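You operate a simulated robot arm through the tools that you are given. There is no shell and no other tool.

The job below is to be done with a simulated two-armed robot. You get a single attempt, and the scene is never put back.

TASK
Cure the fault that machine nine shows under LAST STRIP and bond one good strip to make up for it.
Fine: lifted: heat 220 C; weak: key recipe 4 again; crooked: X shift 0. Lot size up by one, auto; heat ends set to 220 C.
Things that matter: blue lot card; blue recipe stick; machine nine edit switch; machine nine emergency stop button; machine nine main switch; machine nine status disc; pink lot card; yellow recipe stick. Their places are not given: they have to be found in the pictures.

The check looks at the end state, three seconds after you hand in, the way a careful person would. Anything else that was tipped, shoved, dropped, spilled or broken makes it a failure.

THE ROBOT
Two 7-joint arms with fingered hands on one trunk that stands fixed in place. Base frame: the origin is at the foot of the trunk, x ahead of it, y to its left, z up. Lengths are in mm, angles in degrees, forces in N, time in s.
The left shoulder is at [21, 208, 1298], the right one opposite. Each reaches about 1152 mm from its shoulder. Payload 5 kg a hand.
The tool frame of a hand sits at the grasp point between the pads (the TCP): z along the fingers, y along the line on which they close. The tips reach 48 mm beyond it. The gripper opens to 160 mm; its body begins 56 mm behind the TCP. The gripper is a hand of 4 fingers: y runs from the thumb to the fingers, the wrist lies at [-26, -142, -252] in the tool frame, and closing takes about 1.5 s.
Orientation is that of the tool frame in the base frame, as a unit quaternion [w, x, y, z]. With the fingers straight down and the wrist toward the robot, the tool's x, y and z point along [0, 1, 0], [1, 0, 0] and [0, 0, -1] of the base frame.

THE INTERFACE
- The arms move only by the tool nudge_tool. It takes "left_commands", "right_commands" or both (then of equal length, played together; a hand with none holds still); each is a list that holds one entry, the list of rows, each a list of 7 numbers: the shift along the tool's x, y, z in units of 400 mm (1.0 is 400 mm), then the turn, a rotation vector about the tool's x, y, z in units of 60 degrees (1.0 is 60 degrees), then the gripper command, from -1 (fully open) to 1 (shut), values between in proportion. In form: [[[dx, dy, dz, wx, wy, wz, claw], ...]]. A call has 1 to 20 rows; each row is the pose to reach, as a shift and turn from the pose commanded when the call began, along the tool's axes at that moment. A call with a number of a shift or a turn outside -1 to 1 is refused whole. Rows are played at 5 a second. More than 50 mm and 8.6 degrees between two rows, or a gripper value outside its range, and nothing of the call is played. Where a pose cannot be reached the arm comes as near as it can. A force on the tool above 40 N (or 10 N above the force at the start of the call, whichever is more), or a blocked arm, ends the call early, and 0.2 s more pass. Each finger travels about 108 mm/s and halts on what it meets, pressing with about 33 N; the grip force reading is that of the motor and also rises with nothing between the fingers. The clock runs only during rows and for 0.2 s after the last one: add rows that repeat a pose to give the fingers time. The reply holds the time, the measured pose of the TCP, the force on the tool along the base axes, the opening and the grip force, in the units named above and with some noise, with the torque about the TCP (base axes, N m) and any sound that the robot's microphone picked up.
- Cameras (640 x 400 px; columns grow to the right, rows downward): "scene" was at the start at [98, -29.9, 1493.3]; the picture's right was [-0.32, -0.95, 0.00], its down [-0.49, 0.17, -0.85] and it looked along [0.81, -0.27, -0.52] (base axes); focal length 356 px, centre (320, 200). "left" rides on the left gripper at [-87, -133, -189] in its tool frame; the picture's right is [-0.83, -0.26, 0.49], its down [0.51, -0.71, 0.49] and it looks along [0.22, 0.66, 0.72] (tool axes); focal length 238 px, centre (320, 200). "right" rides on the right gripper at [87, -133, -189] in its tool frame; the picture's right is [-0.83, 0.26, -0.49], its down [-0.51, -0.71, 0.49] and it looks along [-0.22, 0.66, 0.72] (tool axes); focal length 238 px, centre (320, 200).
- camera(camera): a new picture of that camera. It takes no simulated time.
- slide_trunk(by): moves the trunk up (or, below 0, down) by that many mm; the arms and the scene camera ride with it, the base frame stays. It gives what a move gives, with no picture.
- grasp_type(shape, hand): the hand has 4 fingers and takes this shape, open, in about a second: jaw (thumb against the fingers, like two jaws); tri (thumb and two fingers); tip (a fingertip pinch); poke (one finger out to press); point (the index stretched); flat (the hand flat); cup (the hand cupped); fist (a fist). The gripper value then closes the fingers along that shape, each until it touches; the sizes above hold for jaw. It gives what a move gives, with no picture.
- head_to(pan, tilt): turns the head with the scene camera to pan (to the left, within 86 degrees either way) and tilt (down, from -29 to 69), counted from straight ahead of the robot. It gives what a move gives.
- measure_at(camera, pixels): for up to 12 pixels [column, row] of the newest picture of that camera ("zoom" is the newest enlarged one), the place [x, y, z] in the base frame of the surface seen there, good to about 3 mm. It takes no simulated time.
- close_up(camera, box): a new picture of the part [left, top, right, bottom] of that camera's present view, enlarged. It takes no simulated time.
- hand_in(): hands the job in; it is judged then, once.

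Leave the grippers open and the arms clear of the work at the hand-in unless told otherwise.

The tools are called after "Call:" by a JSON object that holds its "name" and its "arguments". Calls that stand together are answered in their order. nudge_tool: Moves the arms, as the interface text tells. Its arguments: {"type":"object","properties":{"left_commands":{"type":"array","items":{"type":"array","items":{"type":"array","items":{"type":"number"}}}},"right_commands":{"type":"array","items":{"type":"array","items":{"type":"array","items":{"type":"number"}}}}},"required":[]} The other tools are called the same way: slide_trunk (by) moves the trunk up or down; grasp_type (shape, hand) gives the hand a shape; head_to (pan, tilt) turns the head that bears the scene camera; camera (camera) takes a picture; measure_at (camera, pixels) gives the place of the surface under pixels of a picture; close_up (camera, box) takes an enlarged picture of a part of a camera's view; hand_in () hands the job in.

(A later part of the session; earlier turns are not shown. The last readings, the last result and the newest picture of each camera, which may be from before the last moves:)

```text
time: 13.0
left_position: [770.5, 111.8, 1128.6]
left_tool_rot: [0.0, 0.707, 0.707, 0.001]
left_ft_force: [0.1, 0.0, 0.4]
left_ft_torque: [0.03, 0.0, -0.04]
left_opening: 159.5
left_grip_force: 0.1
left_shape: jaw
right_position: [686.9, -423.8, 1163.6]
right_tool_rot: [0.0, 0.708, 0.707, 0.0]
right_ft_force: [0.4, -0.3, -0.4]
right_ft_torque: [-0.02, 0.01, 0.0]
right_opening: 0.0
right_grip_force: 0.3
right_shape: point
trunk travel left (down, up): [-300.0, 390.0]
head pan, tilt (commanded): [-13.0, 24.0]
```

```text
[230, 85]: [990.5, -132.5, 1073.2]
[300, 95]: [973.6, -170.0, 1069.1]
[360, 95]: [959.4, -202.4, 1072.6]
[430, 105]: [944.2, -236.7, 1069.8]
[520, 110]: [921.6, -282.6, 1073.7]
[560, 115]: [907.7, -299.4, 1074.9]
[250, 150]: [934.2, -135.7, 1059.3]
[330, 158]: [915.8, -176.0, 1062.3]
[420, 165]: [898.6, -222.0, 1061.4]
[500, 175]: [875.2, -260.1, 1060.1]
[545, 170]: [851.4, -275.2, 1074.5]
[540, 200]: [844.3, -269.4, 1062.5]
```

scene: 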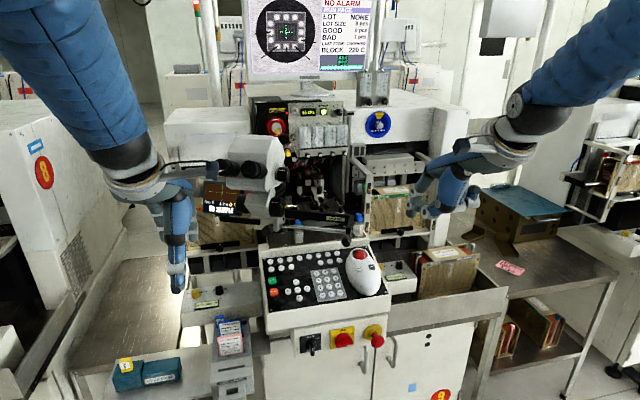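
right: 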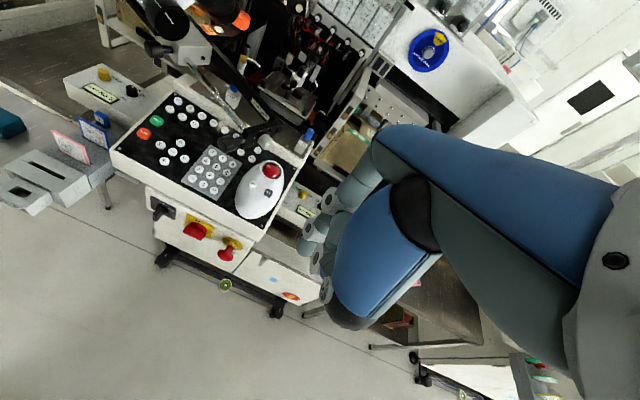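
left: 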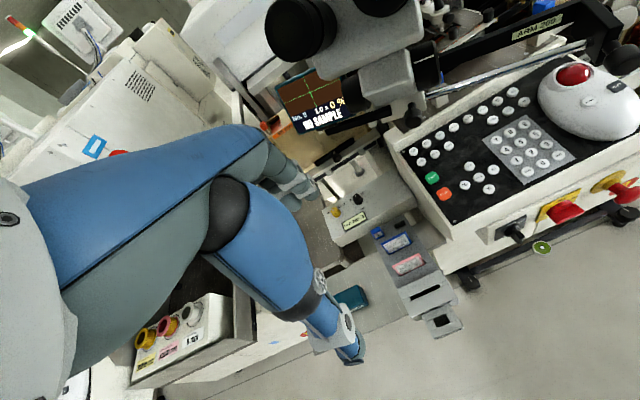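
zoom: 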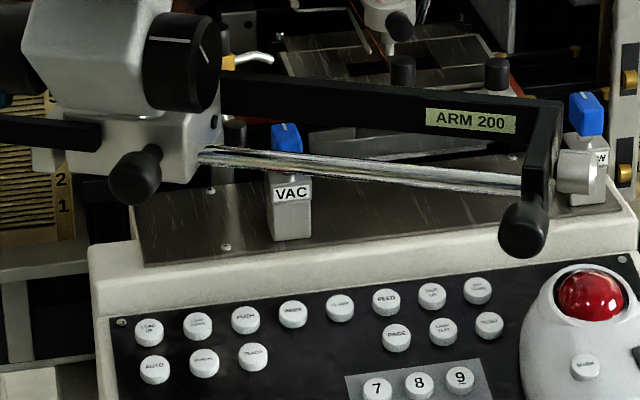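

The swing arm frame spans over the panel at z≈1040–1085, so the hand has to slip in under it, with the fingers pitched forward. I'll pitch the right hand up 30° in free space and then examine its profile.

Call:
{"name": "nudge_tool", "arguments": {"right_commands": [[[0, 0, 0, -0.1, 0, 0, -1], [0, 0, 0, -0.2, 0, 0, -1], [0, 0, 0, -0.3, 0, 0, -1], [0, 0, 0, -0.4, 0, 0, -1], [0, 0, 0, -0.5, 0, 0, -1], [0, 0, 0, -0.5, 0, 0, -1]]]}}

Call:
{"name": "head_to", "arguments": {"pan": -33, "tilt": 28}}

Call:
{"name": "camera", "arguments": {"camera": "scene"}}

Call:
{"name": "close_up", "arguments": {"camera": "scene", "box": [260, 80, 400, 220]}}

```text
time: 14.4
left_position: [771.2, 112.8, 1128.5]
left_tool_rot: [0.0, 0.708, 0.707, 0.0]
left_ft_force: [-0.6, 0.4, -0.5]
left_ft_torque: [-0.01, 0.01, -0.01]
left_opening: 159.6
left_grip_force: 0.0
left_shape: jaw
right_position: [686.1, -422.6, 1163.2]
right_tool_rot: [0.184, 0.683, 0.683, 0.183]
right_ft_force: [-0.8, 1.2, -0.6]
right_ft_torque: [-0.01, 0.02, -0.02]
right_opening: 0.2
right_grip_force: 0.1
right_shape: point
trunk travel left (down, up): [-300.0, 390.0]
head pan, tilt (commanded): [-13.0, 24.0]
```

```text
time: 15.2
left_position: [771.1, 112.0, 1128.1]
left_tool_rot: [0.0, 0.707, 0.707, 0.0]
left_ft_force: [0.7, -0.6, -0.5]
left_ft_torque: [-0.01, 0.01, -0.01]
left_opening: 159.2
left_grip_force: 0.1
left_shape: jaw
right_position: [688.3, -425.0, 1164.6]
right_tool_rot: [0.183, 0.683, 0.683, 0.183]
right_ft_force: [-0.9, -0.5, 0.9]
right_ft_torque: [-0.02, 0.0, -0.01]
right_opening: 0.0
right_grip_force: 0.1
right_shape: point
trunk travel left (down, up): [-300.0, 390.0]
head pan, tilt (commanded): [-33.0, 28.0]
```

```text
taken
```

scene: 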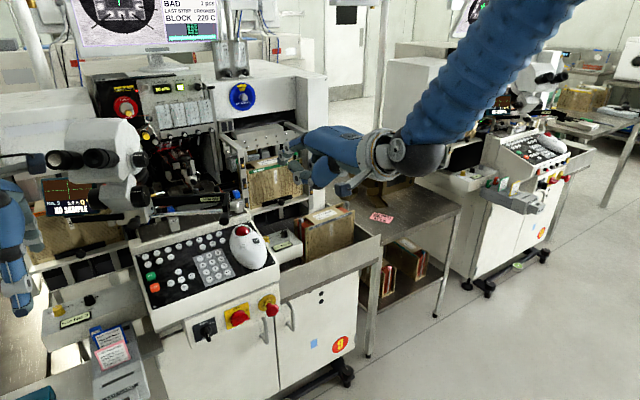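

```text
2.86 times, centred on (330, 150) of scene
```

zoom: 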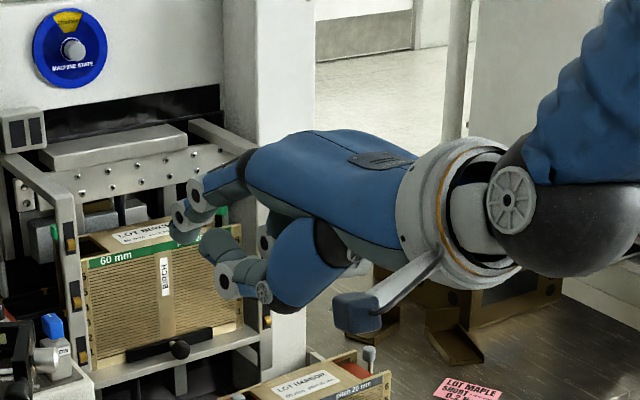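

Now I'll measure the profile of the hand: index tip, knuckles, back of hand, thumb and wrist.

Call:
{"name": "measure_at", "arguments": {"camera": "zoom", "pixels": [[183, 238], [180, 213], [195, 190], [225, 180], [262, 150], [300, 138], [350, 150], [420, 150], [450, 150], [222, 277], [245, 290], [280, 250]]}}

Call:
{"name": "close_up", "arguments": {"camera": "scene", "box": [285, 130, 349, 190]}}

Call:
{"name": "measure_at", "arguments": {"camera": "zoom", "pixels": [[130, 190], [105, 220], [130, 230], [85, 150], [115, 100], [205, 200], [190, 250], [260, 290], [300, 270], [355, 240], [350, 150], [300, 60]]}}

```text
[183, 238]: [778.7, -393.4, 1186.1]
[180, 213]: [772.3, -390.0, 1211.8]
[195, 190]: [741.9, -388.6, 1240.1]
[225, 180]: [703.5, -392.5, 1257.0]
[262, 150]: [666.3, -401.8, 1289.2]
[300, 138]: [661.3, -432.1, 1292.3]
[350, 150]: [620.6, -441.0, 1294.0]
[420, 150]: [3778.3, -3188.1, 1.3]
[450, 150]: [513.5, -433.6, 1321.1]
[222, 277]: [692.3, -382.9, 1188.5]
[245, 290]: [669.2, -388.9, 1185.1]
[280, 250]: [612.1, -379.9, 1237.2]
```

```text
6.67 times, centred on (317, 160) of scene
```

zoom: 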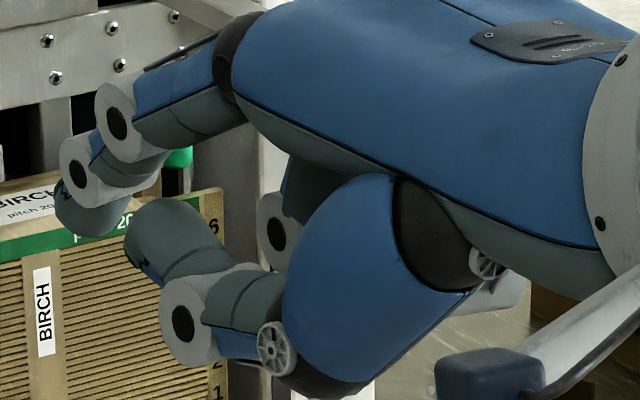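

```text
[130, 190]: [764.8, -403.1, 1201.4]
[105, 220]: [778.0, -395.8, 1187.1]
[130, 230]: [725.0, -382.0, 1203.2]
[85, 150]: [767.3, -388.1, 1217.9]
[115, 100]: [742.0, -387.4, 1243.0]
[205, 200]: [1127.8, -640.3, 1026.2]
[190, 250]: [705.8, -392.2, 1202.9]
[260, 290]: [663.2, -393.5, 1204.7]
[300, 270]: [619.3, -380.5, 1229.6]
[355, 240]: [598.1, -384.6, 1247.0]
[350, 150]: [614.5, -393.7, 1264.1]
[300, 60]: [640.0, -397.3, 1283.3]
```

Index tip, thumb clearance and hand height are now known. I'll re-aim at the panel and measure the ball handle precisely.

Call:
{"name": "head_to", "arguments": {"pan": -13, "tilt": 24}}

Call:
{"name": "close_up", "arguments": {"camera": "scene", "box": [330, 215, 370, 255]}}

Call:
{"name": "measure_at", "arguments": {"camera": "zoom", "pixels": [[250, 200], [255, 260], [285, 230], [215, 230], [300, 150], [350, 110], [250, 130], [270, 180], [400, 120], [200, 110], [330, 60], [250, 245]]}}

```text
time: 16.1
left_position: [772.4, 111.8, 1127.1]
left_tool_rot: [0.0, 0.707, 0.707, 0.0]
left_ft_force: [0.1, -0.4, 0.5]
left_ft_torque: [0.0, 0.02, 0.0]
left_opening: 159.5
left_grip_force: 0.1
left_shape: jaw
right_position: [686.1, -423.4, 1163.9]
right_tool_rot: [0.182, 0.683, 0.683, 0.184]
right_ft_force: [0.6, 0.5, -0.5]
right_ft_torque: [0.0, -0.03, -0.01]
right_opening: 0.0
right_grip_force: 0.1
right_shape: point
trunk travel left (down, up): [-300.0, 390.0]
head pan, tilt (commanded): [-13.0, 24.0]
```

```text
10.00 times, centred on (350, 235) of scene
```

zoom: 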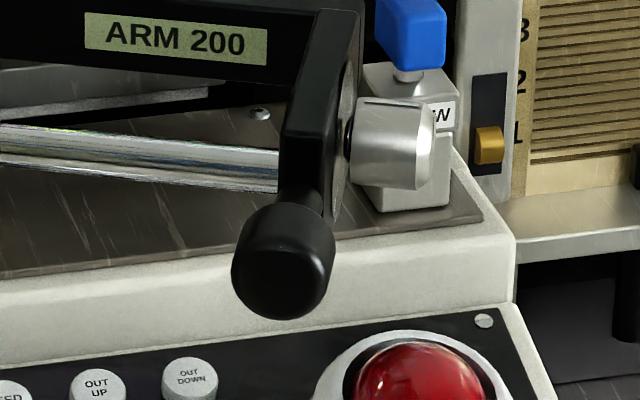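

```text
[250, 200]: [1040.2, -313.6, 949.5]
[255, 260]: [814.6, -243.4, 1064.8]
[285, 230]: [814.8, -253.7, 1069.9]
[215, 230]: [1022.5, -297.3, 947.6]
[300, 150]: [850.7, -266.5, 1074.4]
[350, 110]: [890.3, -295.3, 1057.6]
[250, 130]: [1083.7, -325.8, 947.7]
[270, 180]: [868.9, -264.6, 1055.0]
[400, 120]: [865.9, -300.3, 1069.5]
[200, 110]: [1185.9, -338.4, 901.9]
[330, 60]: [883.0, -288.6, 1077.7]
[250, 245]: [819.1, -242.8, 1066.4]
```

Call:
{"name": "measure_at", "arguments": {"camera": "zoom", "pixels": [[285, 275], [275, 314], [290, 305], [237, 275], [328, 270], [310, 305], [320, 235], [345, 210], [330, 215], [320, 180], [145, 175], [400, 185]]}}

Call:
{"name": "camera", "arguments": {"camera": "right"}}

```text
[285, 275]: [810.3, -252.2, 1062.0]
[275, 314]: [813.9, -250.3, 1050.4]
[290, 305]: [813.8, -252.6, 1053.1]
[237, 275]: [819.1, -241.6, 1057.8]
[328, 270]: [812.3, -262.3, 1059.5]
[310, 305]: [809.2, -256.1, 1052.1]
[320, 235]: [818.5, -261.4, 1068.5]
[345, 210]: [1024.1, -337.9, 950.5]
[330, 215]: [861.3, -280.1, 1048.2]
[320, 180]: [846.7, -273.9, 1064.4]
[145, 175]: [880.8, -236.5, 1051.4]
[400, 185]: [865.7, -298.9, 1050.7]
```

```text
taken
```

right: 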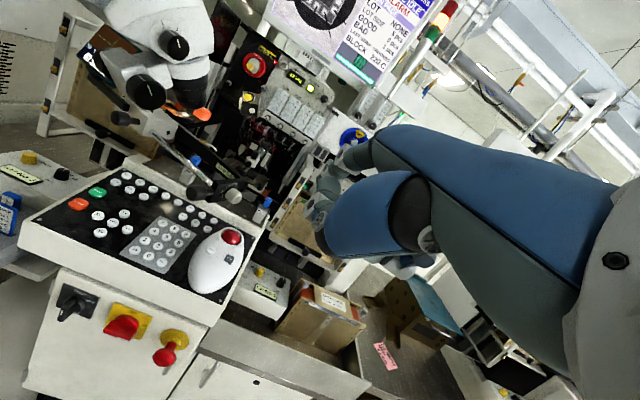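

Everything on the swing arm is above z≈1046. I'll pitch the hand to 35°, back it off, and bring it down in front of the panel at PAGE's y (tip about x=715, z=930), clear of the handle.

Call:
{"name": "nudge_tool", "arguments": {"right_commands": [[[0, -0.0758, -0.0438, -0.0417, 0, 0, -1], [0, -0.1516, -0.0875, -0.0833, 0, 0, -1], [0.055, -0.1902, -0.0181, -0.0833, 0, 0, -1], [0.11, -0.2288, 0.0513, -0.0833, 0, 0, -1], [0.165, -0.2674, 0.1206, -0.0833, 0, 0, -1], [0.22, -0.306, 0.19, -0.0833, 0, 0, -1], [0.275, -0.3446, 0.2594, -0.0833, 0, 0, -1], [0.33, -0.3832, 0.3287, -0.0833, 0, 0, -1], [0.385, -0.4218, 0.3981, -0.0833, 0, 0, -1], [0.44, -0.4604, 0.4675, -0.0833, 0, 0, -1], [0.44, -0.4604, 0.4675, -0.0833, 0, 0, -1]]]}}

Call:
{"name": "camera", "arguments": {"camera": "scene"}}

Call:
{"name": "camera", "arguments": {"camera": "right"}}

```text
time: 18.5
left_position: [771.6, 111.5, 1128.6]
left_tool_rot: [0.0, 0.707, 0.707, -0.001]
left_ft_force: [-1.1, -0.1, 0.2]
left_ft_torque: [0.05, -0.02, -0.02]
left_opening: 159.8
left_grip_force: 0.0
left_shape: jaw
right_position: [619.6, -248.4, 910.8]
right_tool_rot: [0.212, 0.674, 0.675, 0.212]
right_ft_force: [-0.8, 0.1, -0.6]
right_ft_torque: [0.03, 0.01, 0.02]
right_opening: 0.1
right_grip_force: 0.1
right_shape: point
trunk travel left (down, up): [-300.0, 390.0]
head pan, tilt (commanded): [-13.0, 24.0]
```

```text
taken
```

scene: 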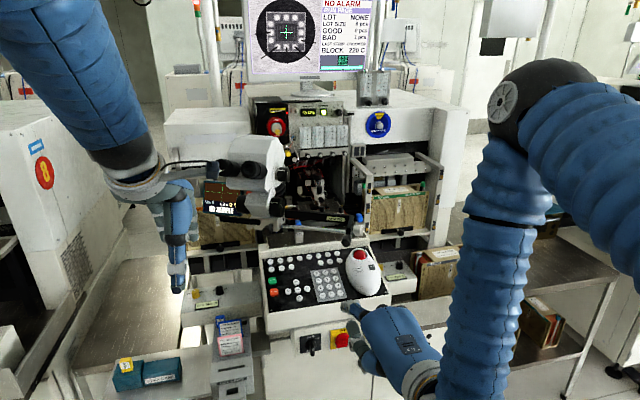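

```text
taken
```

right: 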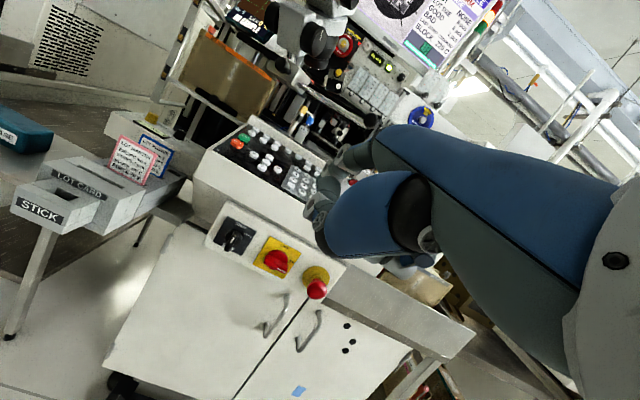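

The hand is in place in front of the panel. I'll zoom in on the index tip to calibrate its offset.

Call:
{"name": "close_up", "arguments": {"camera": "scene", "box": [325, 285, 405, 335]}}

Call:
{"name": "measure_at", "arguments": {"camera": "zoom", "pixels": [[180, 130], [155, 135], [165, 150], [175, 160], [200, 165], [150, 150], [165, 170], [230, 200], [185, 240], [260, 330], [450, 200], [350, 260]]}}

```text
8.00 times, centred on (365, 310) of scene
```

zoom: 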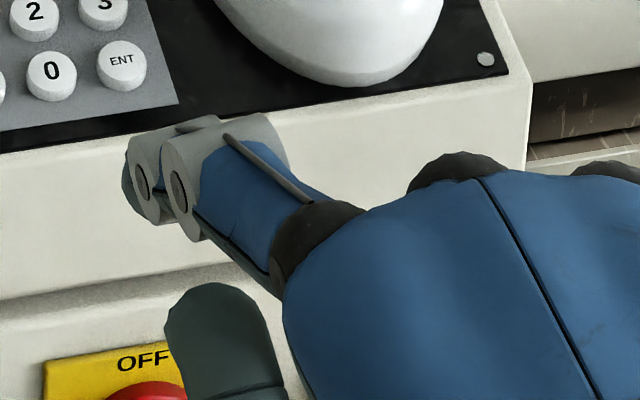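

```text
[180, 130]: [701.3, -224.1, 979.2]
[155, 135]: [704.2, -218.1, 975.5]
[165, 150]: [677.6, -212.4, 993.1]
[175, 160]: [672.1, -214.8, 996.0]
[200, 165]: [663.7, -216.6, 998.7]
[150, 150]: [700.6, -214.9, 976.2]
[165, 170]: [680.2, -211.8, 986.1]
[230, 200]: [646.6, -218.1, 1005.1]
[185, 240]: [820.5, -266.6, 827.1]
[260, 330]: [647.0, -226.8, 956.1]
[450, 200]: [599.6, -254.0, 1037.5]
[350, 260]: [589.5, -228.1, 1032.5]
```

Call:
{"name": "measure_at", "arguments": {"camera": "zoom", "pixels": [[282, 148], [262, 120], [230, 130], [213, 120], [135, 160], [130, 185], [128, 200], [300, 185], [220, 165], [280, 175], [140, 180], [170, 185]]}}

Call:
{"name": "close_up", "arguments": {"camera": "right", "box": [270, 110, 420, 270]}}

```text
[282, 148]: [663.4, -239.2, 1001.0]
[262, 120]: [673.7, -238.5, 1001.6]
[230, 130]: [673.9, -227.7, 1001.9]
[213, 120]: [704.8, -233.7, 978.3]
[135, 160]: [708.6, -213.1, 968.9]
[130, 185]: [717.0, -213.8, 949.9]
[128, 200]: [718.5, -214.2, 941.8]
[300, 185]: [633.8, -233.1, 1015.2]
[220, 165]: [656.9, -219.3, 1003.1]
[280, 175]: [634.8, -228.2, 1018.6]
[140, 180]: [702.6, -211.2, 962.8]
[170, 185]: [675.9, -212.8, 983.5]
```

```text
2.50 times, centred on (345, 190) of right
```

zoom: 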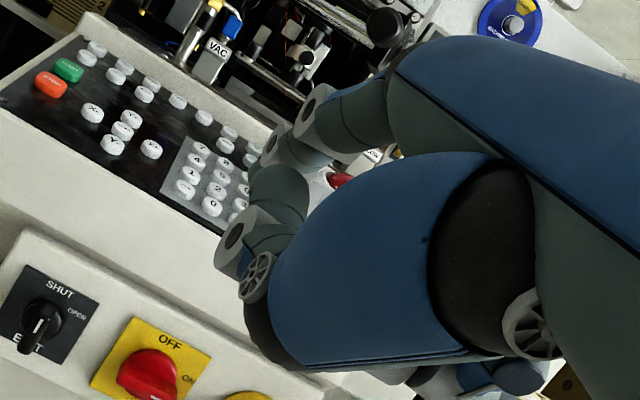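

Tip offset is about (97, 24.5, 18) mm from the TCP in base axes at this pitch. Before sliding under the handle I'll check the highest points on the back of the hand.

Call:
{"name": "close_up", "arguments": {"camera": "scene", "box": [325, 285, 455, 400]}}

Call:
{"name": "measure_at", "arguments": {"camera": "zoom", "pixels": [[195, 80], [240, 90], [200, 100], [260, 110], [300, 120], [330, 150], [300, 180], [260, 200], [350, 250], [180, 115], [380, 200], [150, 130]]}}

```text
3.48 times, centred on (390, 342) of scene
```

zoom: 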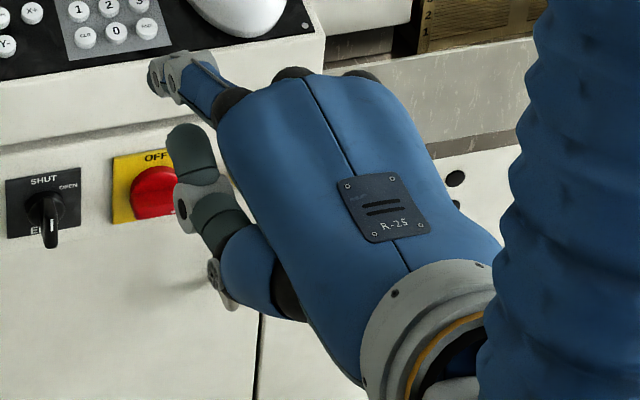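

```text
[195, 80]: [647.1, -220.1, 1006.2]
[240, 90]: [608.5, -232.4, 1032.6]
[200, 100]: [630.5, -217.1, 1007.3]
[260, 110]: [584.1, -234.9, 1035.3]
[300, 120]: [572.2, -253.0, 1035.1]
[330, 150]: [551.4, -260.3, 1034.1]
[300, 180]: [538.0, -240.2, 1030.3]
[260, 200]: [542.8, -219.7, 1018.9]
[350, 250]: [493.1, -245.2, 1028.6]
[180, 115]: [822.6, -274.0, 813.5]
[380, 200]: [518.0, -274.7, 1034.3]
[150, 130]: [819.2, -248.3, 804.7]
```

Highest point is about 127 mm above the TCP, so at hover over PAGE the hand passes ~14 mm below the handle. I'll move 60% of the way in first and check.

Call:
{"name": "nudge_tool", "arguments": {"right_commands": [[[0.001, 0.0474, 0.0343, 0, 0, 0, -1], [0.002, 0.0948, 0.0687, 0, 0, 0, -1], [0.003, 0.1423, 0.103, 0, 0, 0, -1], [0.004, 0.1897, 0.1373, 0, 0, 0, -1], [0.005, 0.2371, 0.1717, 0, 0, 0, -1], [0.0058, 0.2845, 0.206, 0, 0, 0, -1], [0.0058, 0.2845, 0.206, 0, 0, 0, -1]]]}}

Call:
{"name": "camera", "arguments": {"camera": "scene"}}

Call:
{"name": "close_up", "arguments": {"camera": "scene", "box": [300, 215, 420, 310]}}

Call:
{"name": "close_up", "arguments": {"camera": "right", "box": [220, 40, 420, 260]}}

```text
time: 20.1
left_position: [771.7, 112.7, 1128.7]
left_tool_rot: [0.0, 0.707, 0.707, 0.001]
left_ft_force: [-0.6, 0.5, 0.0]
left_ft_torque: [0.03, -0.06, 0.0]
left_opening: 159.7
left_grip_force: 0.1
left_shape: jaw
right_position: [760.7, -244.6, 908.9]
right_tool_rot: [0.213, 0.674, 0.674, 0.213]
right_ft_force: [-1.4, -0.3, 0.0]
right_ft_torque: [0.03, 0.0, -0.01]
right_opening: 0.1
right_grip_force: 0.1
right_shape: point
trunk travel left (down, up): [-300.0, 390.0]
head pan, tilt (commanded): [-13.0, 24.0]
```

```text
taken
```

scene: 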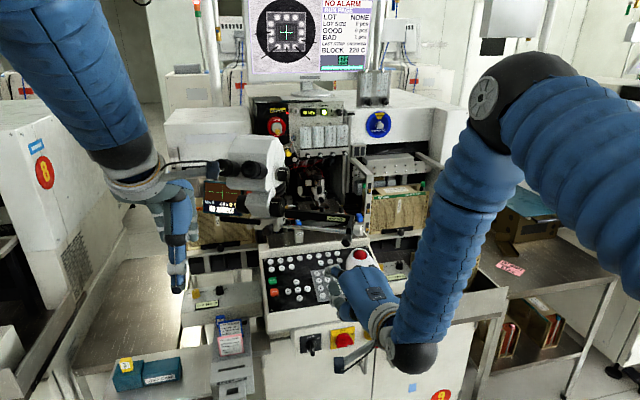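

```text
4.21 times, centred on (360, 262) of scene
```

zoom: 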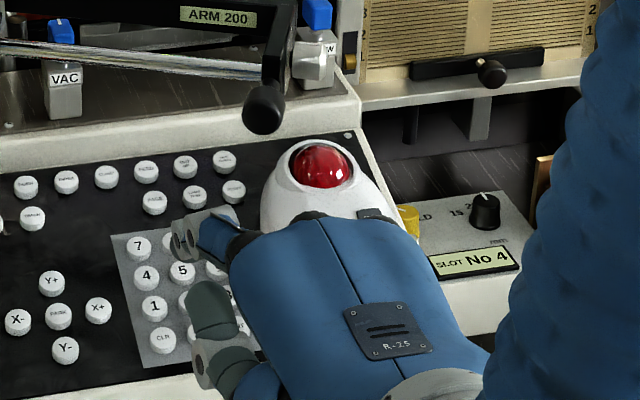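

```text
1.82 times, centred on (320, 150) of right
```

zoom: 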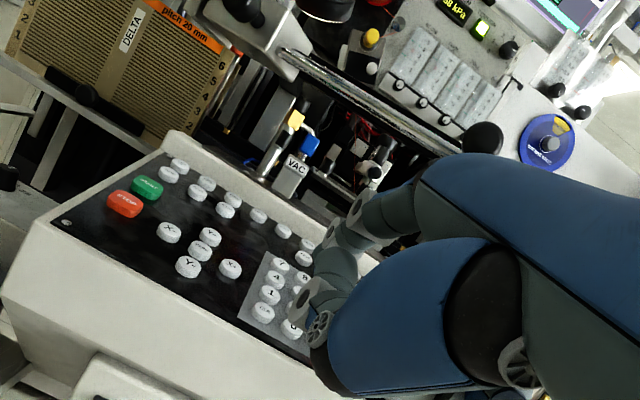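

Alignment looks right, the hand is below the handle level. I'll continue the remaining 94 mm until the tip hovers over PAGE.

Call:
{"name": "nudge_tool", "arguments": {"right_commands": [[[0, 0.038, 0.0275, 0, 0, 0, -1], [0, 0.076, 0.055, 0, 0, 0, -1], [0, 0.114, 0.0825, 0, 0, 0, -1], [0, 0.152, 0.11, 0, 0, 0, -1], [0, 0.1897, 0.1373, 0, 0, 0, -1], [0, 0.1897, 0.1373, 0, 0, 0, -1]]]}}

Call:
{"name": "close_up", "arguments": {"camera": "scene", "box": [290, 205, 410, 290]}}

Call:
{"name": "close_up", "arguments": {"camera": "right", "box": [260, 80, 440, 260]}}

```text
time: 21.5
left_position: [771.6, 112.3, 1127.7]
left_tool_rot: [0.0, 0.707, 0.707, 0.001]
left_ft_force: [-0.3, -0.1, 0.2]
left_ft_torque: [0.0, 0.01, -0.03]
left_opening: 159.6
left_grip_force: 0.0
left_shape: jaw
right_position: [851.4, -246.9, 907.9]
right_tool_rot: [0.213, 0.675, 0.674, 0.212]
right_ft_force: [-0.4, -0.1, 0.3]
right_ft_torque: [-0.01, 0.01, 0.02]
right_opening: 0.2
right_grip_force: 0.1
right_shape: point
trunk travel left (down, up): [-300.0, 390.0]
head pan, tilt (commanded): [-13.0, 24.0]
```

```text
4.71 times, centred on (350, 248) of scene
```

zoom: 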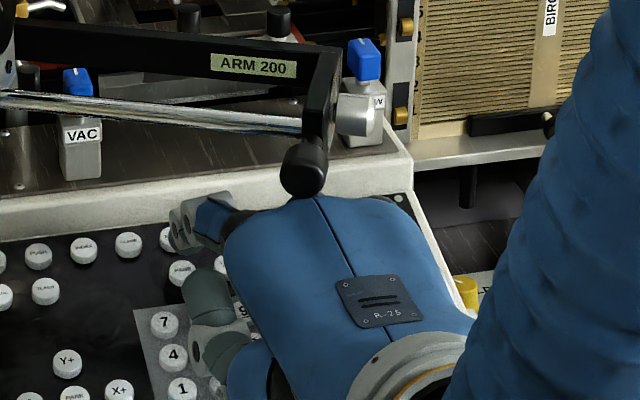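

```text
2.22 times, centred on (350, 170) of right
```

zoom: 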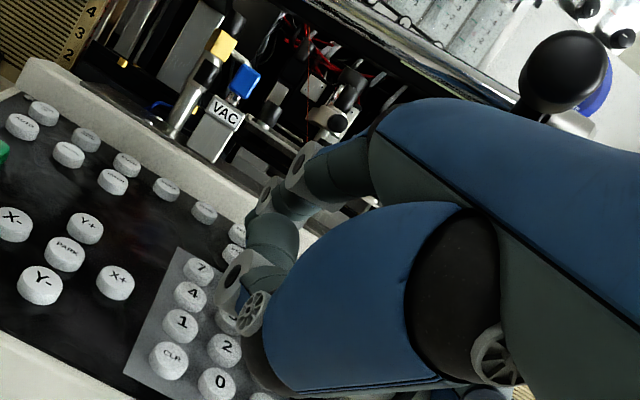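

The index joint appears above PAGE in the picture; I'll measure the finger's pixels around (180,235) to see where the tip really is.

Call:
{"name": "close_up", "arguments": {"camera": "scene", "box": [315, 235, 347, 270]}}

Call:
{"name": "measure_at", "arguments": {"camera": "zoom", "pixels": [[181, 273], [168, 238]]}}

```text
11.43 times, centred on (331, 252) of scene
```

zoom: 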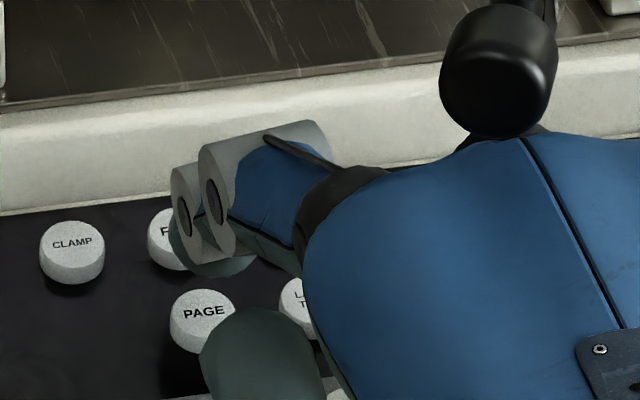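

```text
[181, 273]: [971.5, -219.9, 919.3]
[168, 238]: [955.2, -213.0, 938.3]
```

Call:
{"name": "measure_at", "arguments": {"camera": "zoom", "pixels": [[225, 268], [205, 262], [250, 263], [203, 312], [180, 240], [185, 258], [240, 270], [230, 272], [215, 273], [160, 232], [203, 290], [300, 300]]}}

```text
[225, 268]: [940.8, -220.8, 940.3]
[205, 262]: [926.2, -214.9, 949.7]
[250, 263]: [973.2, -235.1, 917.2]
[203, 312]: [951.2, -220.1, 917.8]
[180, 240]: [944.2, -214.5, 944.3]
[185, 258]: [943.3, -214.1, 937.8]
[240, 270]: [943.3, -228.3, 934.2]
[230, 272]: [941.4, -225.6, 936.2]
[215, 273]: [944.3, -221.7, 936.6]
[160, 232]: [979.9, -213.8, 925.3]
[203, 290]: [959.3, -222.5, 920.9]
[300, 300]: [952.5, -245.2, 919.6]
```

The tip contact point is about (950, -224, 934), roughly 16 mm above PAGE (952, -221, 918). I'll press down slowly about 19 mm and watch force and sound.

Call:
{"name": "nudge_tool", "arguments": {"right_commands": [[[0.006, -0.0094, 0.0178, 0, 0, 0, -1], [0.006, -0.015, 0.0292, 0, 0, 0, -1], [0.006, -0.0183, 0.0361, 0, 0, 0, -1], [0.006, -0.0201, 0.0409, 0, 0, 0, -1], [0.006, -0.0214, 0.0445, 0, 0, 0, -1]]]}}

Call:
{"name": "close_up", "arguments": {"camera": "scene", "box": [240, 0, 420, 112]}}

Call:
{"name": "close_up", "arguments": {"camera": "scene", "box": [315, 235, 347, 270]}}

```text
time: 22.7
left_position: [769.4, 113.6, 1129.8]
left_tool_rot: [0.001, 0.707, 0.707, 0.0]
left_ft_force: [-0.5, 0.5, -0.1]
left_ft_torque: [0.0, 0.01, 0.0]
left_opening: 159.5
left_grip_force: 0.1
left_shape: jaw
right_position: [857.6, -241.5, 891.7]
right_tool_rot: [0.215, 0.673, 0.674, 0.215]
right_ft_force: [-14.2, 2.4, 26.7]
right_ft_torque: [-1.18, -1.2, -0.57]
right_opening: 153.7
right_grip_force: 0.2
right_shape: point
trunk travel left (down, up): [-300.0, 390.0]
head pan, tilt (commanded): [-13.0, 24.0]
heard: click, click
```

```text
3.56 times, centred on (330, 56) of scene
```

zoom: 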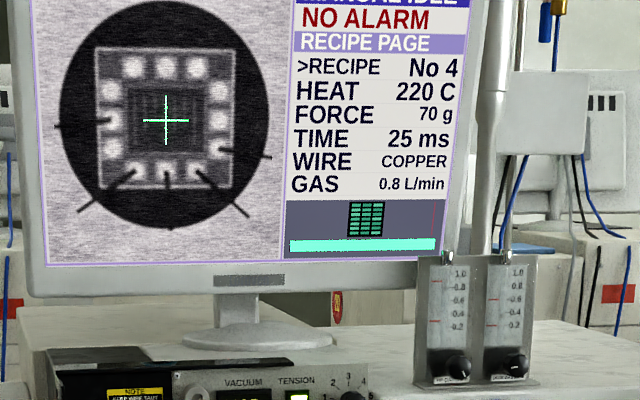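

```text
11.43 times, centred on (331, 252) of scene
```

zoom: 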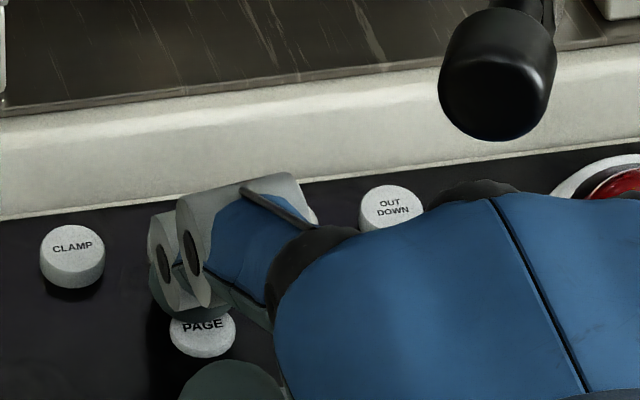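

Heard "click, click", and the monitor now shows RECIPE PAGE (cursor on RECIPE No 4, HEAT 220, FORCE 70, ...). I'll release straight back up and look at the whole screen and the keys.

Call:
{"name": "nudge_tool", "arguments": {"right_commands": [[[0, 0.008, -0.016, 0, 0, 0, -1], [0, 0.0214, -0.0445, 0, 0, 0, -1], [0, 0.0214, -0.0445, 0, 0, 0, -1]]]}}

Call:
{"name": "head_to", "arguments": {"pan": -13, "tilt": 20}}

Call:
{"name": "camera", "arguments": {"camera": "scene"}}

Call:
{"name": "close_up", "arguments": {"camera": "scene", "box": [300, 0, 400, 110]}}

Call:
{"name": "close_up", "arguments": {"camera": "scene", "box": [310, 250, 390, 320]}}

```text
time: 23.5
left_position: [771.8, 113.4, 1128.0]
left_tool_rot: [-0.001, 0.707, 0.707, 0.001]
left_ft_force: [-0.1, -0.7, -0.2]
left_ft_torque: [-0.04, 0.05, 0.02]
left_opening: 159.8
left_grip_force: 0.1
left_shape: jaw
right_position: [855.7, -243.1, 904.2]
right_tool_rot: [0.212, 0.675, 0.674, 0.212]
right_ft_force: [-0.1, 0.0, -0.2]
right_ft_torque: [0.05, 0.0, 0.0]
right_opening: 0.2
right_grip_force: 0.1
right_shape: point
trunk travel left (down, up): [-300.0, 390.0]
head pan, tilt (commanded): [-13.0, 24.0]
```

```text
time: 24.1
left_position: [772.3, 113.3, 1128.5]
left_tool_rot: [0.0, 0.707, 0.707, -0.001]
left_ft_force: [0.1, 0.3, 0.1]
left_ft_torque: [0.01, 0.02, 0.0]
left_opening: 159.6
left_grip_force: 0.1
left_shape: jaw
right_position: [854.6, -241.9, 904.3]
right_tool_rot: [0.213, 0.674, 0.674, 0.213]
right_ft_force: [-0.2, 0.3, -0.9]
right_ft_torque: [0.0, -0.01, 0.01]
right_opening: 0.1
right_grip_force: 0.1
right_shape: point
trunk travel left (down, up): [-300.0, 390.0]
head pan, tilt (commanded): [-13.0, 20.0]
```

```text
taken
```

scene: 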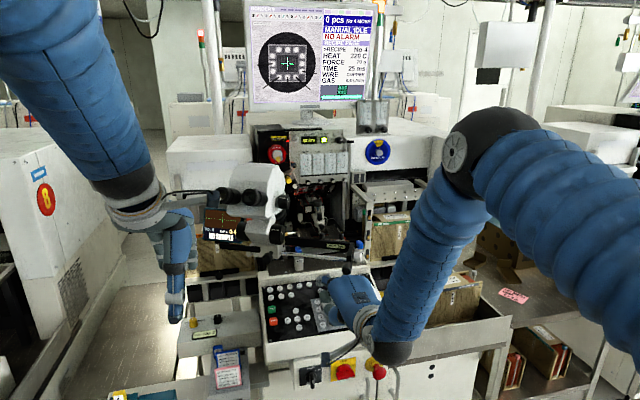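

```text
3.64 times, centred on (350, 55) of scene
```

zoom: 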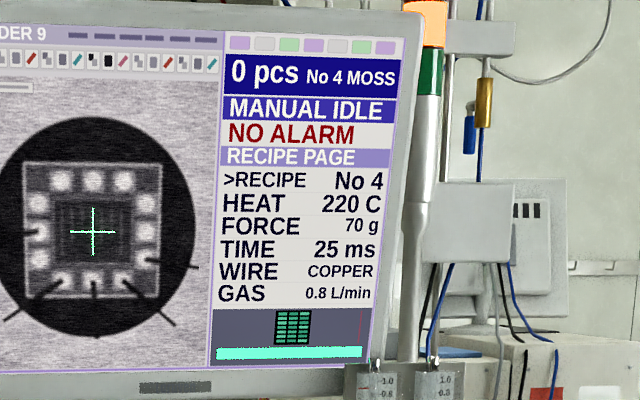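

```text
5.71 times, centred on (350, 285) of scene
```

zoom: 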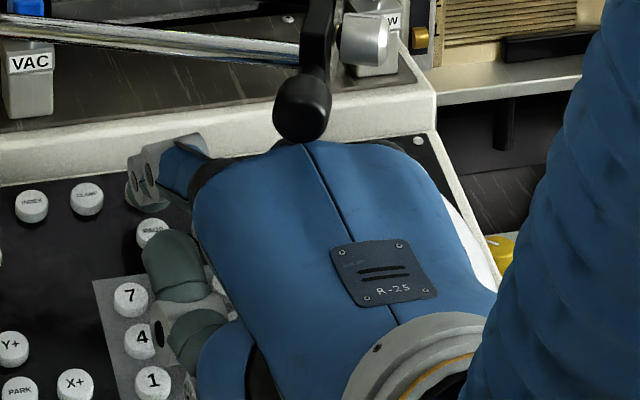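

The RECIPE PAGE holds recipe, heat, force, time, wire, gas. X shift must be on another page. I'll press PAGE again, more gently (about 13 mm along the panel normal).

Call:
{"name": "nudge_tool", "arguments": {"right_commands": [[[0, -0.0049, 0.0142, 0, 0, 0, -1], [0, -0.0082, 0.0236, 0, 0, 0, -1], [0, -0.0098, 0.0284, 0, 0, 0, -1], [0, -0.011, 0.0319, 0, 0, 0, -1]]]}}

Call:
{"name": "close_up", "arguments": {"camera": "scene", "box": [300, 0, 400, 110]}}

```text
time: 25.1
left_position: [772.3, 113.3, 1128.4]
left_tool_rot: [0.0, 0.707, 0.707, 0.001]
left_ft_force: [-0.6, 0.5, -0.4]
left_ft_torque: [-0.01, -0.02, 0.03]
left_opening: 159.5
left_grip_force: 0.0
left_shape: jaw
right_position: [858.3, -243.3, 893.0]
right_tool_rot: [0.212, 0.674, 0.675, 0.213]
right_ft_force: [-2.8, 4.1, 3.6]
right_ft_torque: [-0.2, -0.23, -0.01]
right_opening: 0.0
right_grip_force: 0.1
right_shape: point
trunk travel left (down, up): [-300.0, 390.0]
head pan, tilt (commanded): [-13.0, 20.0]
heard: click, click
```

```text
3.64 times, centred on (350, 55) of scene
```

zoom: 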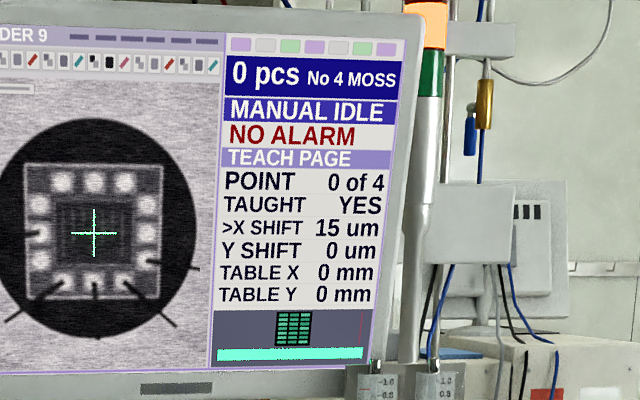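

TEACH PAGE shows X SHIFT 15 um with the cursor on it – that's the fault. Two clicks were heard again, so while still pressed I'll check whether the thumb is touching another key.

Call:
{"name": "close_up", "arguments": {"camera": "right", "box": [230, 100, 390, 260]}}

Call:
{"name": "close_up", "arguments": {"camera": "scene", "box": [310, 260, 370, 320]}}

Call:
{"name": "camera", "arguments": {"camera": "left"}}

```text
2.50 times, centred on (310, 180) of right
```

zoom: 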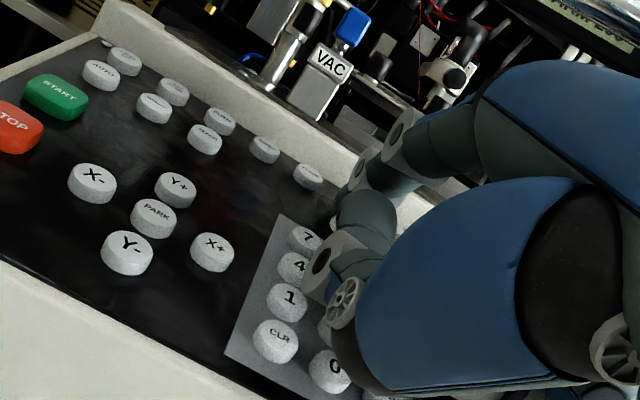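

```text
6.67 times, centred on (340, 290) of scene
```

zoom: 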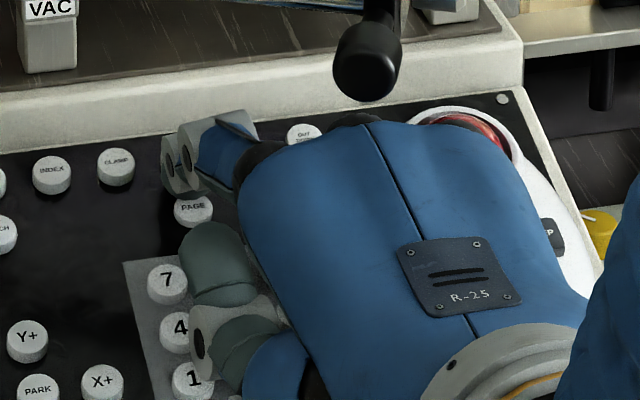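

```text
taken
```

left: 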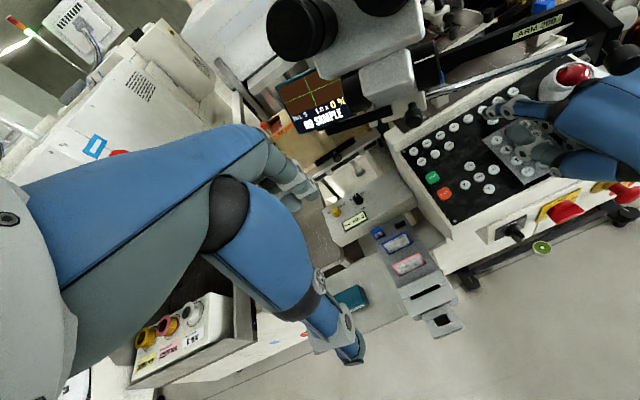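

Call:
{"name": "close_up", "arguments": {"camera": "left", "box": [470, 70, 610, 190]}}

Call:
{"name": "measure_at", "arguments": {"camera": "zoom", "pixels": [[70, 165], [200, 300], [250, 330], [300, 380], [310, 350]]}}

```text
3.33 times, centred on (540, 130) of left
```

zoom: 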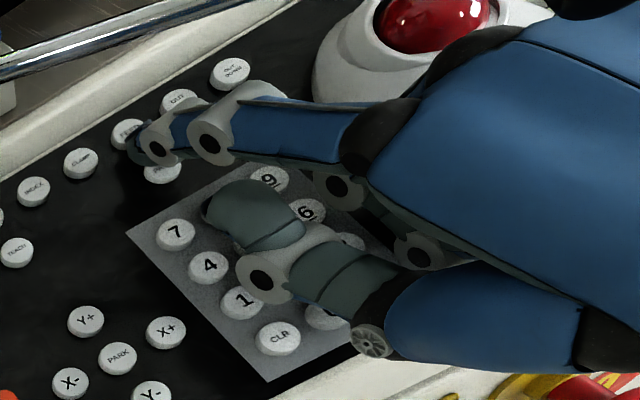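

```text
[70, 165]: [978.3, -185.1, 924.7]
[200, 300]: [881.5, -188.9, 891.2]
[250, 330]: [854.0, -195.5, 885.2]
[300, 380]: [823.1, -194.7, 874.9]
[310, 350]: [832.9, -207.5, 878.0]
```

Call:
{"name": "close_up", "arguments": {"camera": "left", "box": [485, 80, 535, 130]}}

Call:
{"name": "measure_at", "arguments": {"camera": "zoom", "pixels": [[220, 200], [205, 260], [240, 255], [310, 290], [330, 305], [200, 175], [80, 275], [210, 240], [260, 260], [390, 120], [280, 310], [230, 150]]}}

```text
8.00 times, centred on (510, 105) of left
```

zoom: 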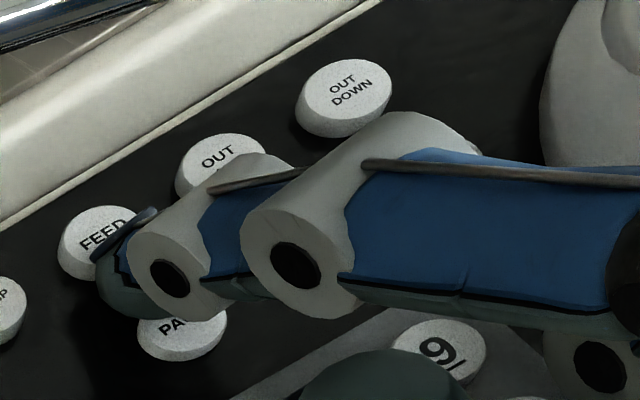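

```text
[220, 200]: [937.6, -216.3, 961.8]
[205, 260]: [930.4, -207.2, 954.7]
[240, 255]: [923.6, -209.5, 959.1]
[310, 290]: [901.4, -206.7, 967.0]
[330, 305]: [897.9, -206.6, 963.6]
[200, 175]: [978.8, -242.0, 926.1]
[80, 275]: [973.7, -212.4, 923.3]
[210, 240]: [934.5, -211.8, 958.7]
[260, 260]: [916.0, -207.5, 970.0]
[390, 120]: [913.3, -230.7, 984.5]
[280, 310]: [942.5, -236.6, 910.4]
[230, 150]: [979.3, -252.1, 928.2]
```

Call:
{"name": "measure_at", "arguments": {"camera": "zoom", "pixels": [[108, 285], [120, 305], [135, 312], [105, 250], [115, 270], [180, 345], [160, 330], [90, 225], [75, 240], [110, 215], [215, 335], [145, 215]]}}

```text
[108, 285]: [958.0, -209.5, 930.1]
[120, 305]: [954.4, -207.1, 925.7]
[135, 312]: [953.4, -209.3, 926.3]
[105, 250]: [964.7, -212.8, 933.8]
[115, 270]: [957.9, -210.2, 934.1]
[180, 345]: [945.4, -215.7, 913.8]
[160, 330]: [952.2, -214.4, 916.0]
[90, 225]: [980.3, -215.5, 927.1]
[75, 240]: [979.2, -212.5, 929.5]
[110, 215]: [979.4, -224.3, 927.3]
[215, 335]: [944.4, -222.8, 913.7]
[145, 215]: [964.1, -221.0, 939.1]
```

The tip sits about 5 mm too far forward (x≈957), close to FEED but on PAGE. I'll lift off and back the hand straight out from under the handle.

Call:
{"name": "nudge_tool", "arguments": {"right_commands": [[[0, 0.009, -0.026, 0, 0, 0, -1], [0, -0.0595, -0.074, 0, 0, 0, -1], [0, -0.128, -0.122, 0, 0, 0, -1], [0, -0.1965, -0.17, 0, 0, 0, -1], [0, -0.265, -0.218, 0, 0, 0, -1], [0, -0.3335, -0.266, 0, 0, 0, -1], [0, -0.402, -0.314, 0, 0, 0, -1], [0, -0.4705, -0.362, 0, 0, 0, -1], [0, -0.4705, -0.362, 0, 0, 0, -1]]]}}

Call:
{"name": "head_to", "arguments": {"pan": -10, "tilt": 38}}

Call:
{"name": "camera", "arguments": {"camera": "scene"}}

Call:
{"name": "close_up", "arguments": {"camera": "right", "box": [180, 180, 360, 300]}}

```text
time: 27.1
left_position: [772.1, 111.8, 1128.1]
left_tool_rot: [0.0, 0.707, 0.707, -0.001]
left_ft_force: [-0.1, -0.1, -0.4]
left_ft_torque: [-0.04, 0.04, -0.01]
left_opening: 159.8
left_grip_force: 0.1
left_shape: jaw
right_position: [617.9, -244.0, 902.6]
right_tool_rot: [0.212, 0.675, 0.674, 0.213]
right_ft_force: [0.3, 0.3, -0.3]
right_ft_torque: [-0.02, 0.03, 0.02]
right_opening: 0.0
right_grip_force: 0.1
right_shape: point
trunk travel left (down, up): [-300.0, 390.0]
head pan, tilt (commanded): [-13.0, 20.0]
```

```text
time: 27.9
left_position: [771.3, 112.6, 1127.8]
left_tool_rot: [0.0, 0.707, 0.707, 0.001]
left_ft_force: [0.7, 0.0, 0.2]
left_ft_torque: [-0.02, -0.01, -0.01]
left_opening: 159.6
left_grip_force: 0.1
left_shape: jaw
right_position: [617.8, -242.4, 900.2]
right_tool_rot: [0.213, 0.674, 0.674, 0.213]
right_ft_force: [-0.4, 0.9, -0.2]
right_ft_torque: [0.02, 0.0, 0.05]
right_opening: 0.0
right_grip_force: 0.0
right_shape: point
trunk travel left (down, up): [-300.0, 390.0]
head pan, tilt (commanded): [-10.0, 38.0]
```

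```text
taken
```

scene: 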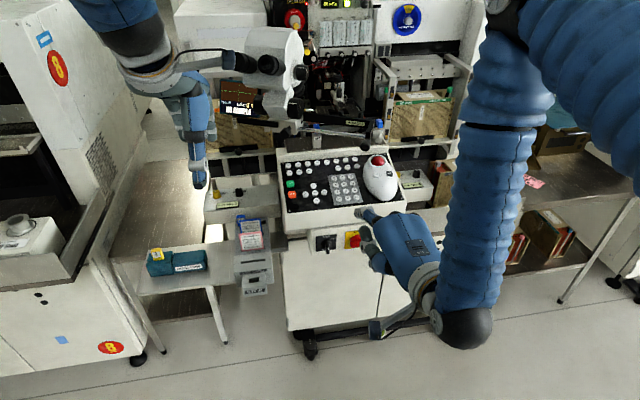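

```text
3.33 times, centred on (270, 240) of right
```

zoom: 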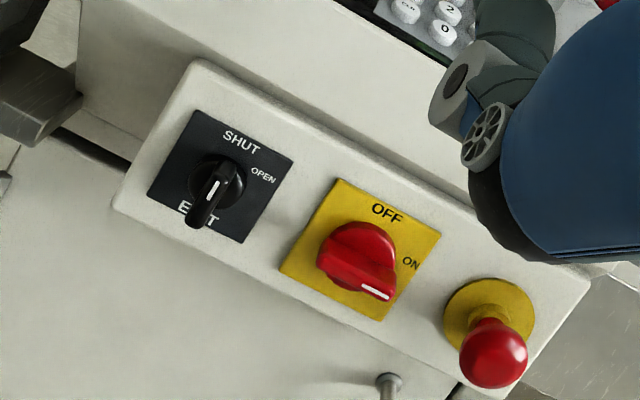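

Now for the edit switch. I'll enlarge it in both views and measure its bar handle, plate and neighbours.

Call:
{"name": "close_up", "arguments": {"camera": "right", "box": [215, 205, 265, 255]}}

Call:
{"name": "measure_at", "arguments": {"camera": "zoom", "pixels": [[320, 200], [250, 200]]}}

Call:
{"name": "close_up", "arguments": {"camera": "scene", "box": [305, 220, 385, 270]}}

```text
8.00 times, centred on (240, 230) of right
```

zoom: 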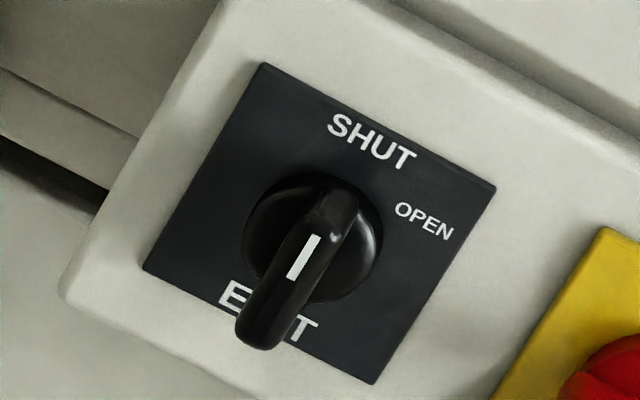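

```text
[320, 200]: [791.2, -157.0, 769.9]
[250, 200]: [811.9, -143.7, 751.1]
```

```text
8.00 times, centred on (345, 245) of scene
```

zoom: 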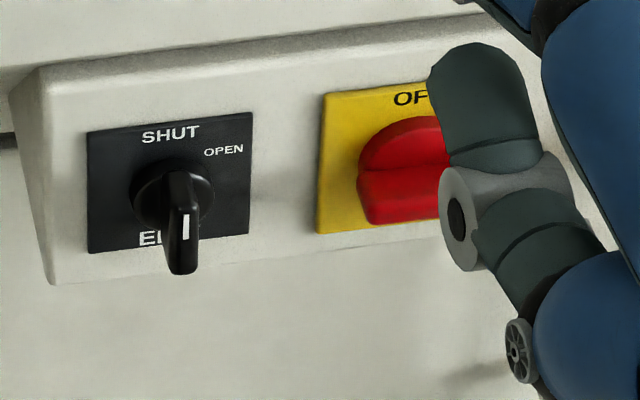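

Call:
{"name": "measure_at", "arguments": {"camera": "zoom", "pixels": [[185, 205], [180, 180], [182, 265], [172, 225], [196, 225], [90, 135], [250, 115], [246, 232], [92, 250], [150, 185], [205, 185], [60, 90]]}}

Call:
{"name": "close_up", "arguments": {"camera": "right", "box": [215, 205, 265, 255]}}

Call:
{"name": "measure_at", "arguments": {"camera": "zoom", "pixels": [[332, 215], [303, 257], [256, 335], [340, 200], [320, 185], [355, 215], [262, 70], [490, 190], [370, 378], [148, 270], [255, 225], [370, 230]]}}

```text
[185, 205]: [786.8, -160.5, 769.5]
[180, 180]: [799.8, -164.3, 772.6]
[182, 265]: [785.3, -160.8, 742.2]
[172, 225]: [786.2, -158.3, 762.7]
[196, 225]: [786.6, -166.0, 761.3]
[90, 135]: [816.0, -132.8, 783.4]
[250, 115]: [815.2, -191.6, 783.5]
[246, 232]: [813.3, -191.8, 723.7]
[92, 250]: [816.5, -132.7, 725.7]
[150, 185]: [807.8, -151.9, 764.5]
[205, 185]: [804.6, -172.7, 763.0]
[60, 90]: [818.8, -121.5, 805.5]
```

```text
8.00 times, centred on (240, 230) of right
```

zoom: 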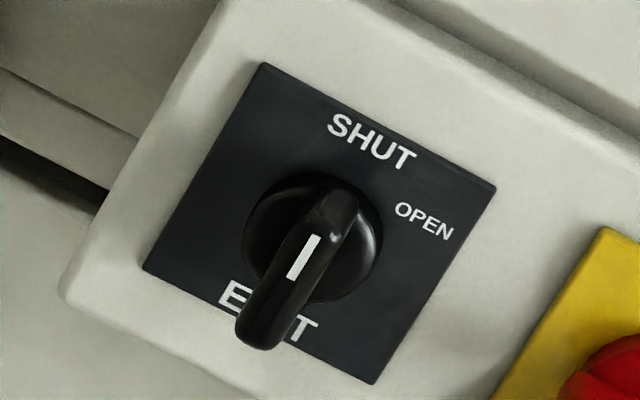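

```text
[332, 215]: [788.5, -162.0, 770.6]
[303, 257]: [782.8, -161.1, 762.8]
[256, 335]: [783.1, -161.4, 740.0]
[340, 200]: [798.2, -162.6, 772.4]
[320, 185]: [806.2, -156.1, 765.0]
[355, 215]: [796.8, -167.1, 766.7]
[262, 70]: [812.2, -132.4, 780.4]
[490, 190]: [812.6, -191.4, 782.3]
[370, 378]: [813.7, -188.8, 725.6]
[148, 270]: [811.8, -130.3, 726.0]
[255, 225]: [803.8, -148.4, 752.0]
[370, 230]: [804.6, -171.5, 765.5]
```

The switch bar is vertical (mark up at SHUT), centre about (784–805, -161.5, 755), 34 mm long and 12 mm wide. I'll push its top end clockwise with the right index tip. First I'll lower the hand to a spot in front and left of the switch.

Call:
{"name": "nudge_tool", "arguments": {"right_commands": [[[0.0405, -0.0392, 0.0751, 0, 0, 0, -1], [0.081, -0.0784, 0.1502, 0, 0, 0, -1], [0.1215, -0.1176, 0.2253, 0, 0, 0, -1], [0.162, -0.1568, 0.3004, 0, 0, 0, -1], [0.2025, -0.196, 0.3755, 0, 0, 0, -1], [0.2025, -0.196, 0.3755, 0, 0, 0, -1]]]}}

Call:
{"name": "camera", "arguments": {"camera": "scene"}}

Call:
{"name": "close_up", "arguments": {"camera": "left", "box": [430, 170, 590, 320]}}

Call:
{"name": "close_up", "arguments": {"camera": "scene", "box": [290, 200, 410, 290]}}

```text
time: 29.3
left_position: [771.6, 114.1, 1128.2]
left_tool_rot: [0.0, 0.708, 0.707, -0.001]
left_ft_force: [-0.8, -1.0, 0.5]
left_ft_torque: [0.03, -0.02, 0.03]
left_opening: 159.6
left_grip_force: 0.1
left_shape: jaw
right_position: [642.2, -162.0, 733.7]
right_tool_rot: [0.212, 0.676, 0.673, 0.212]
right_ft_force: [-1.3, 0.0, 0.6]
right_ft_torque: [0.0, -0.02, 0.01]
right_opening: 0.0
right_grip_force: 0.1
right_shape: point
trunk travel left (down, up): [-300.0, 390.0]
head pan, tilt (commanded): [-10.0, 38.0]
```

```text
taken
```

scene: 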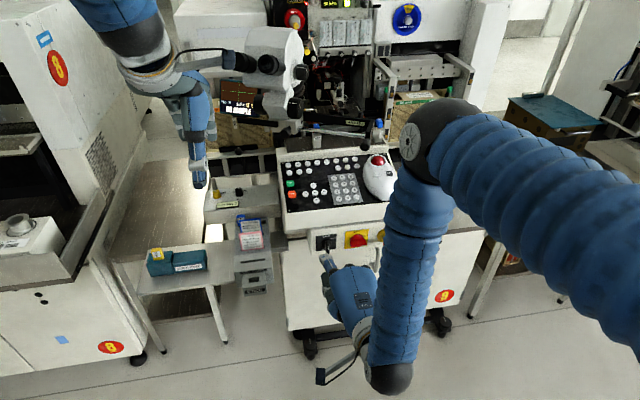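

```text
2.67 times, centred on (510, 245) of left
```

zoom: 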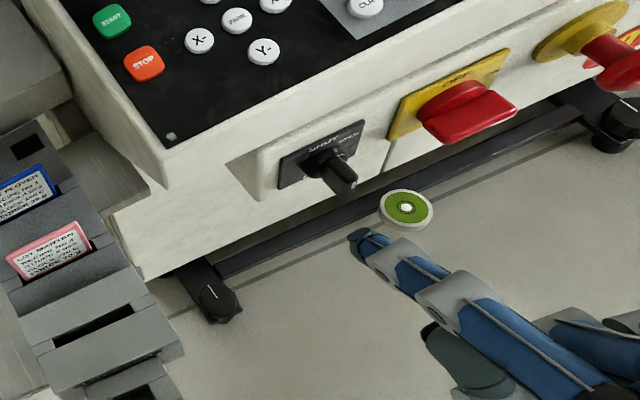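

```text
4.44 times, centred on (350, 245) of scene
```

zoom: 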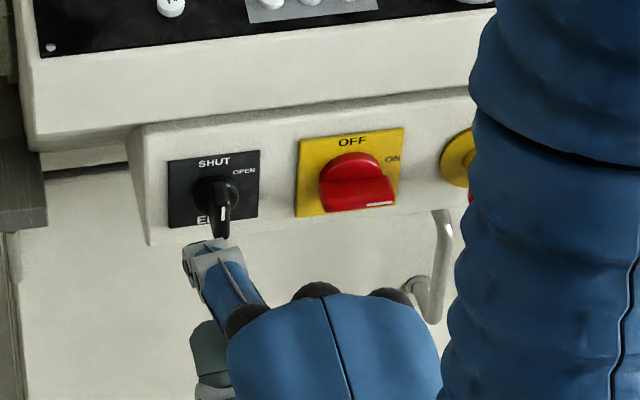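

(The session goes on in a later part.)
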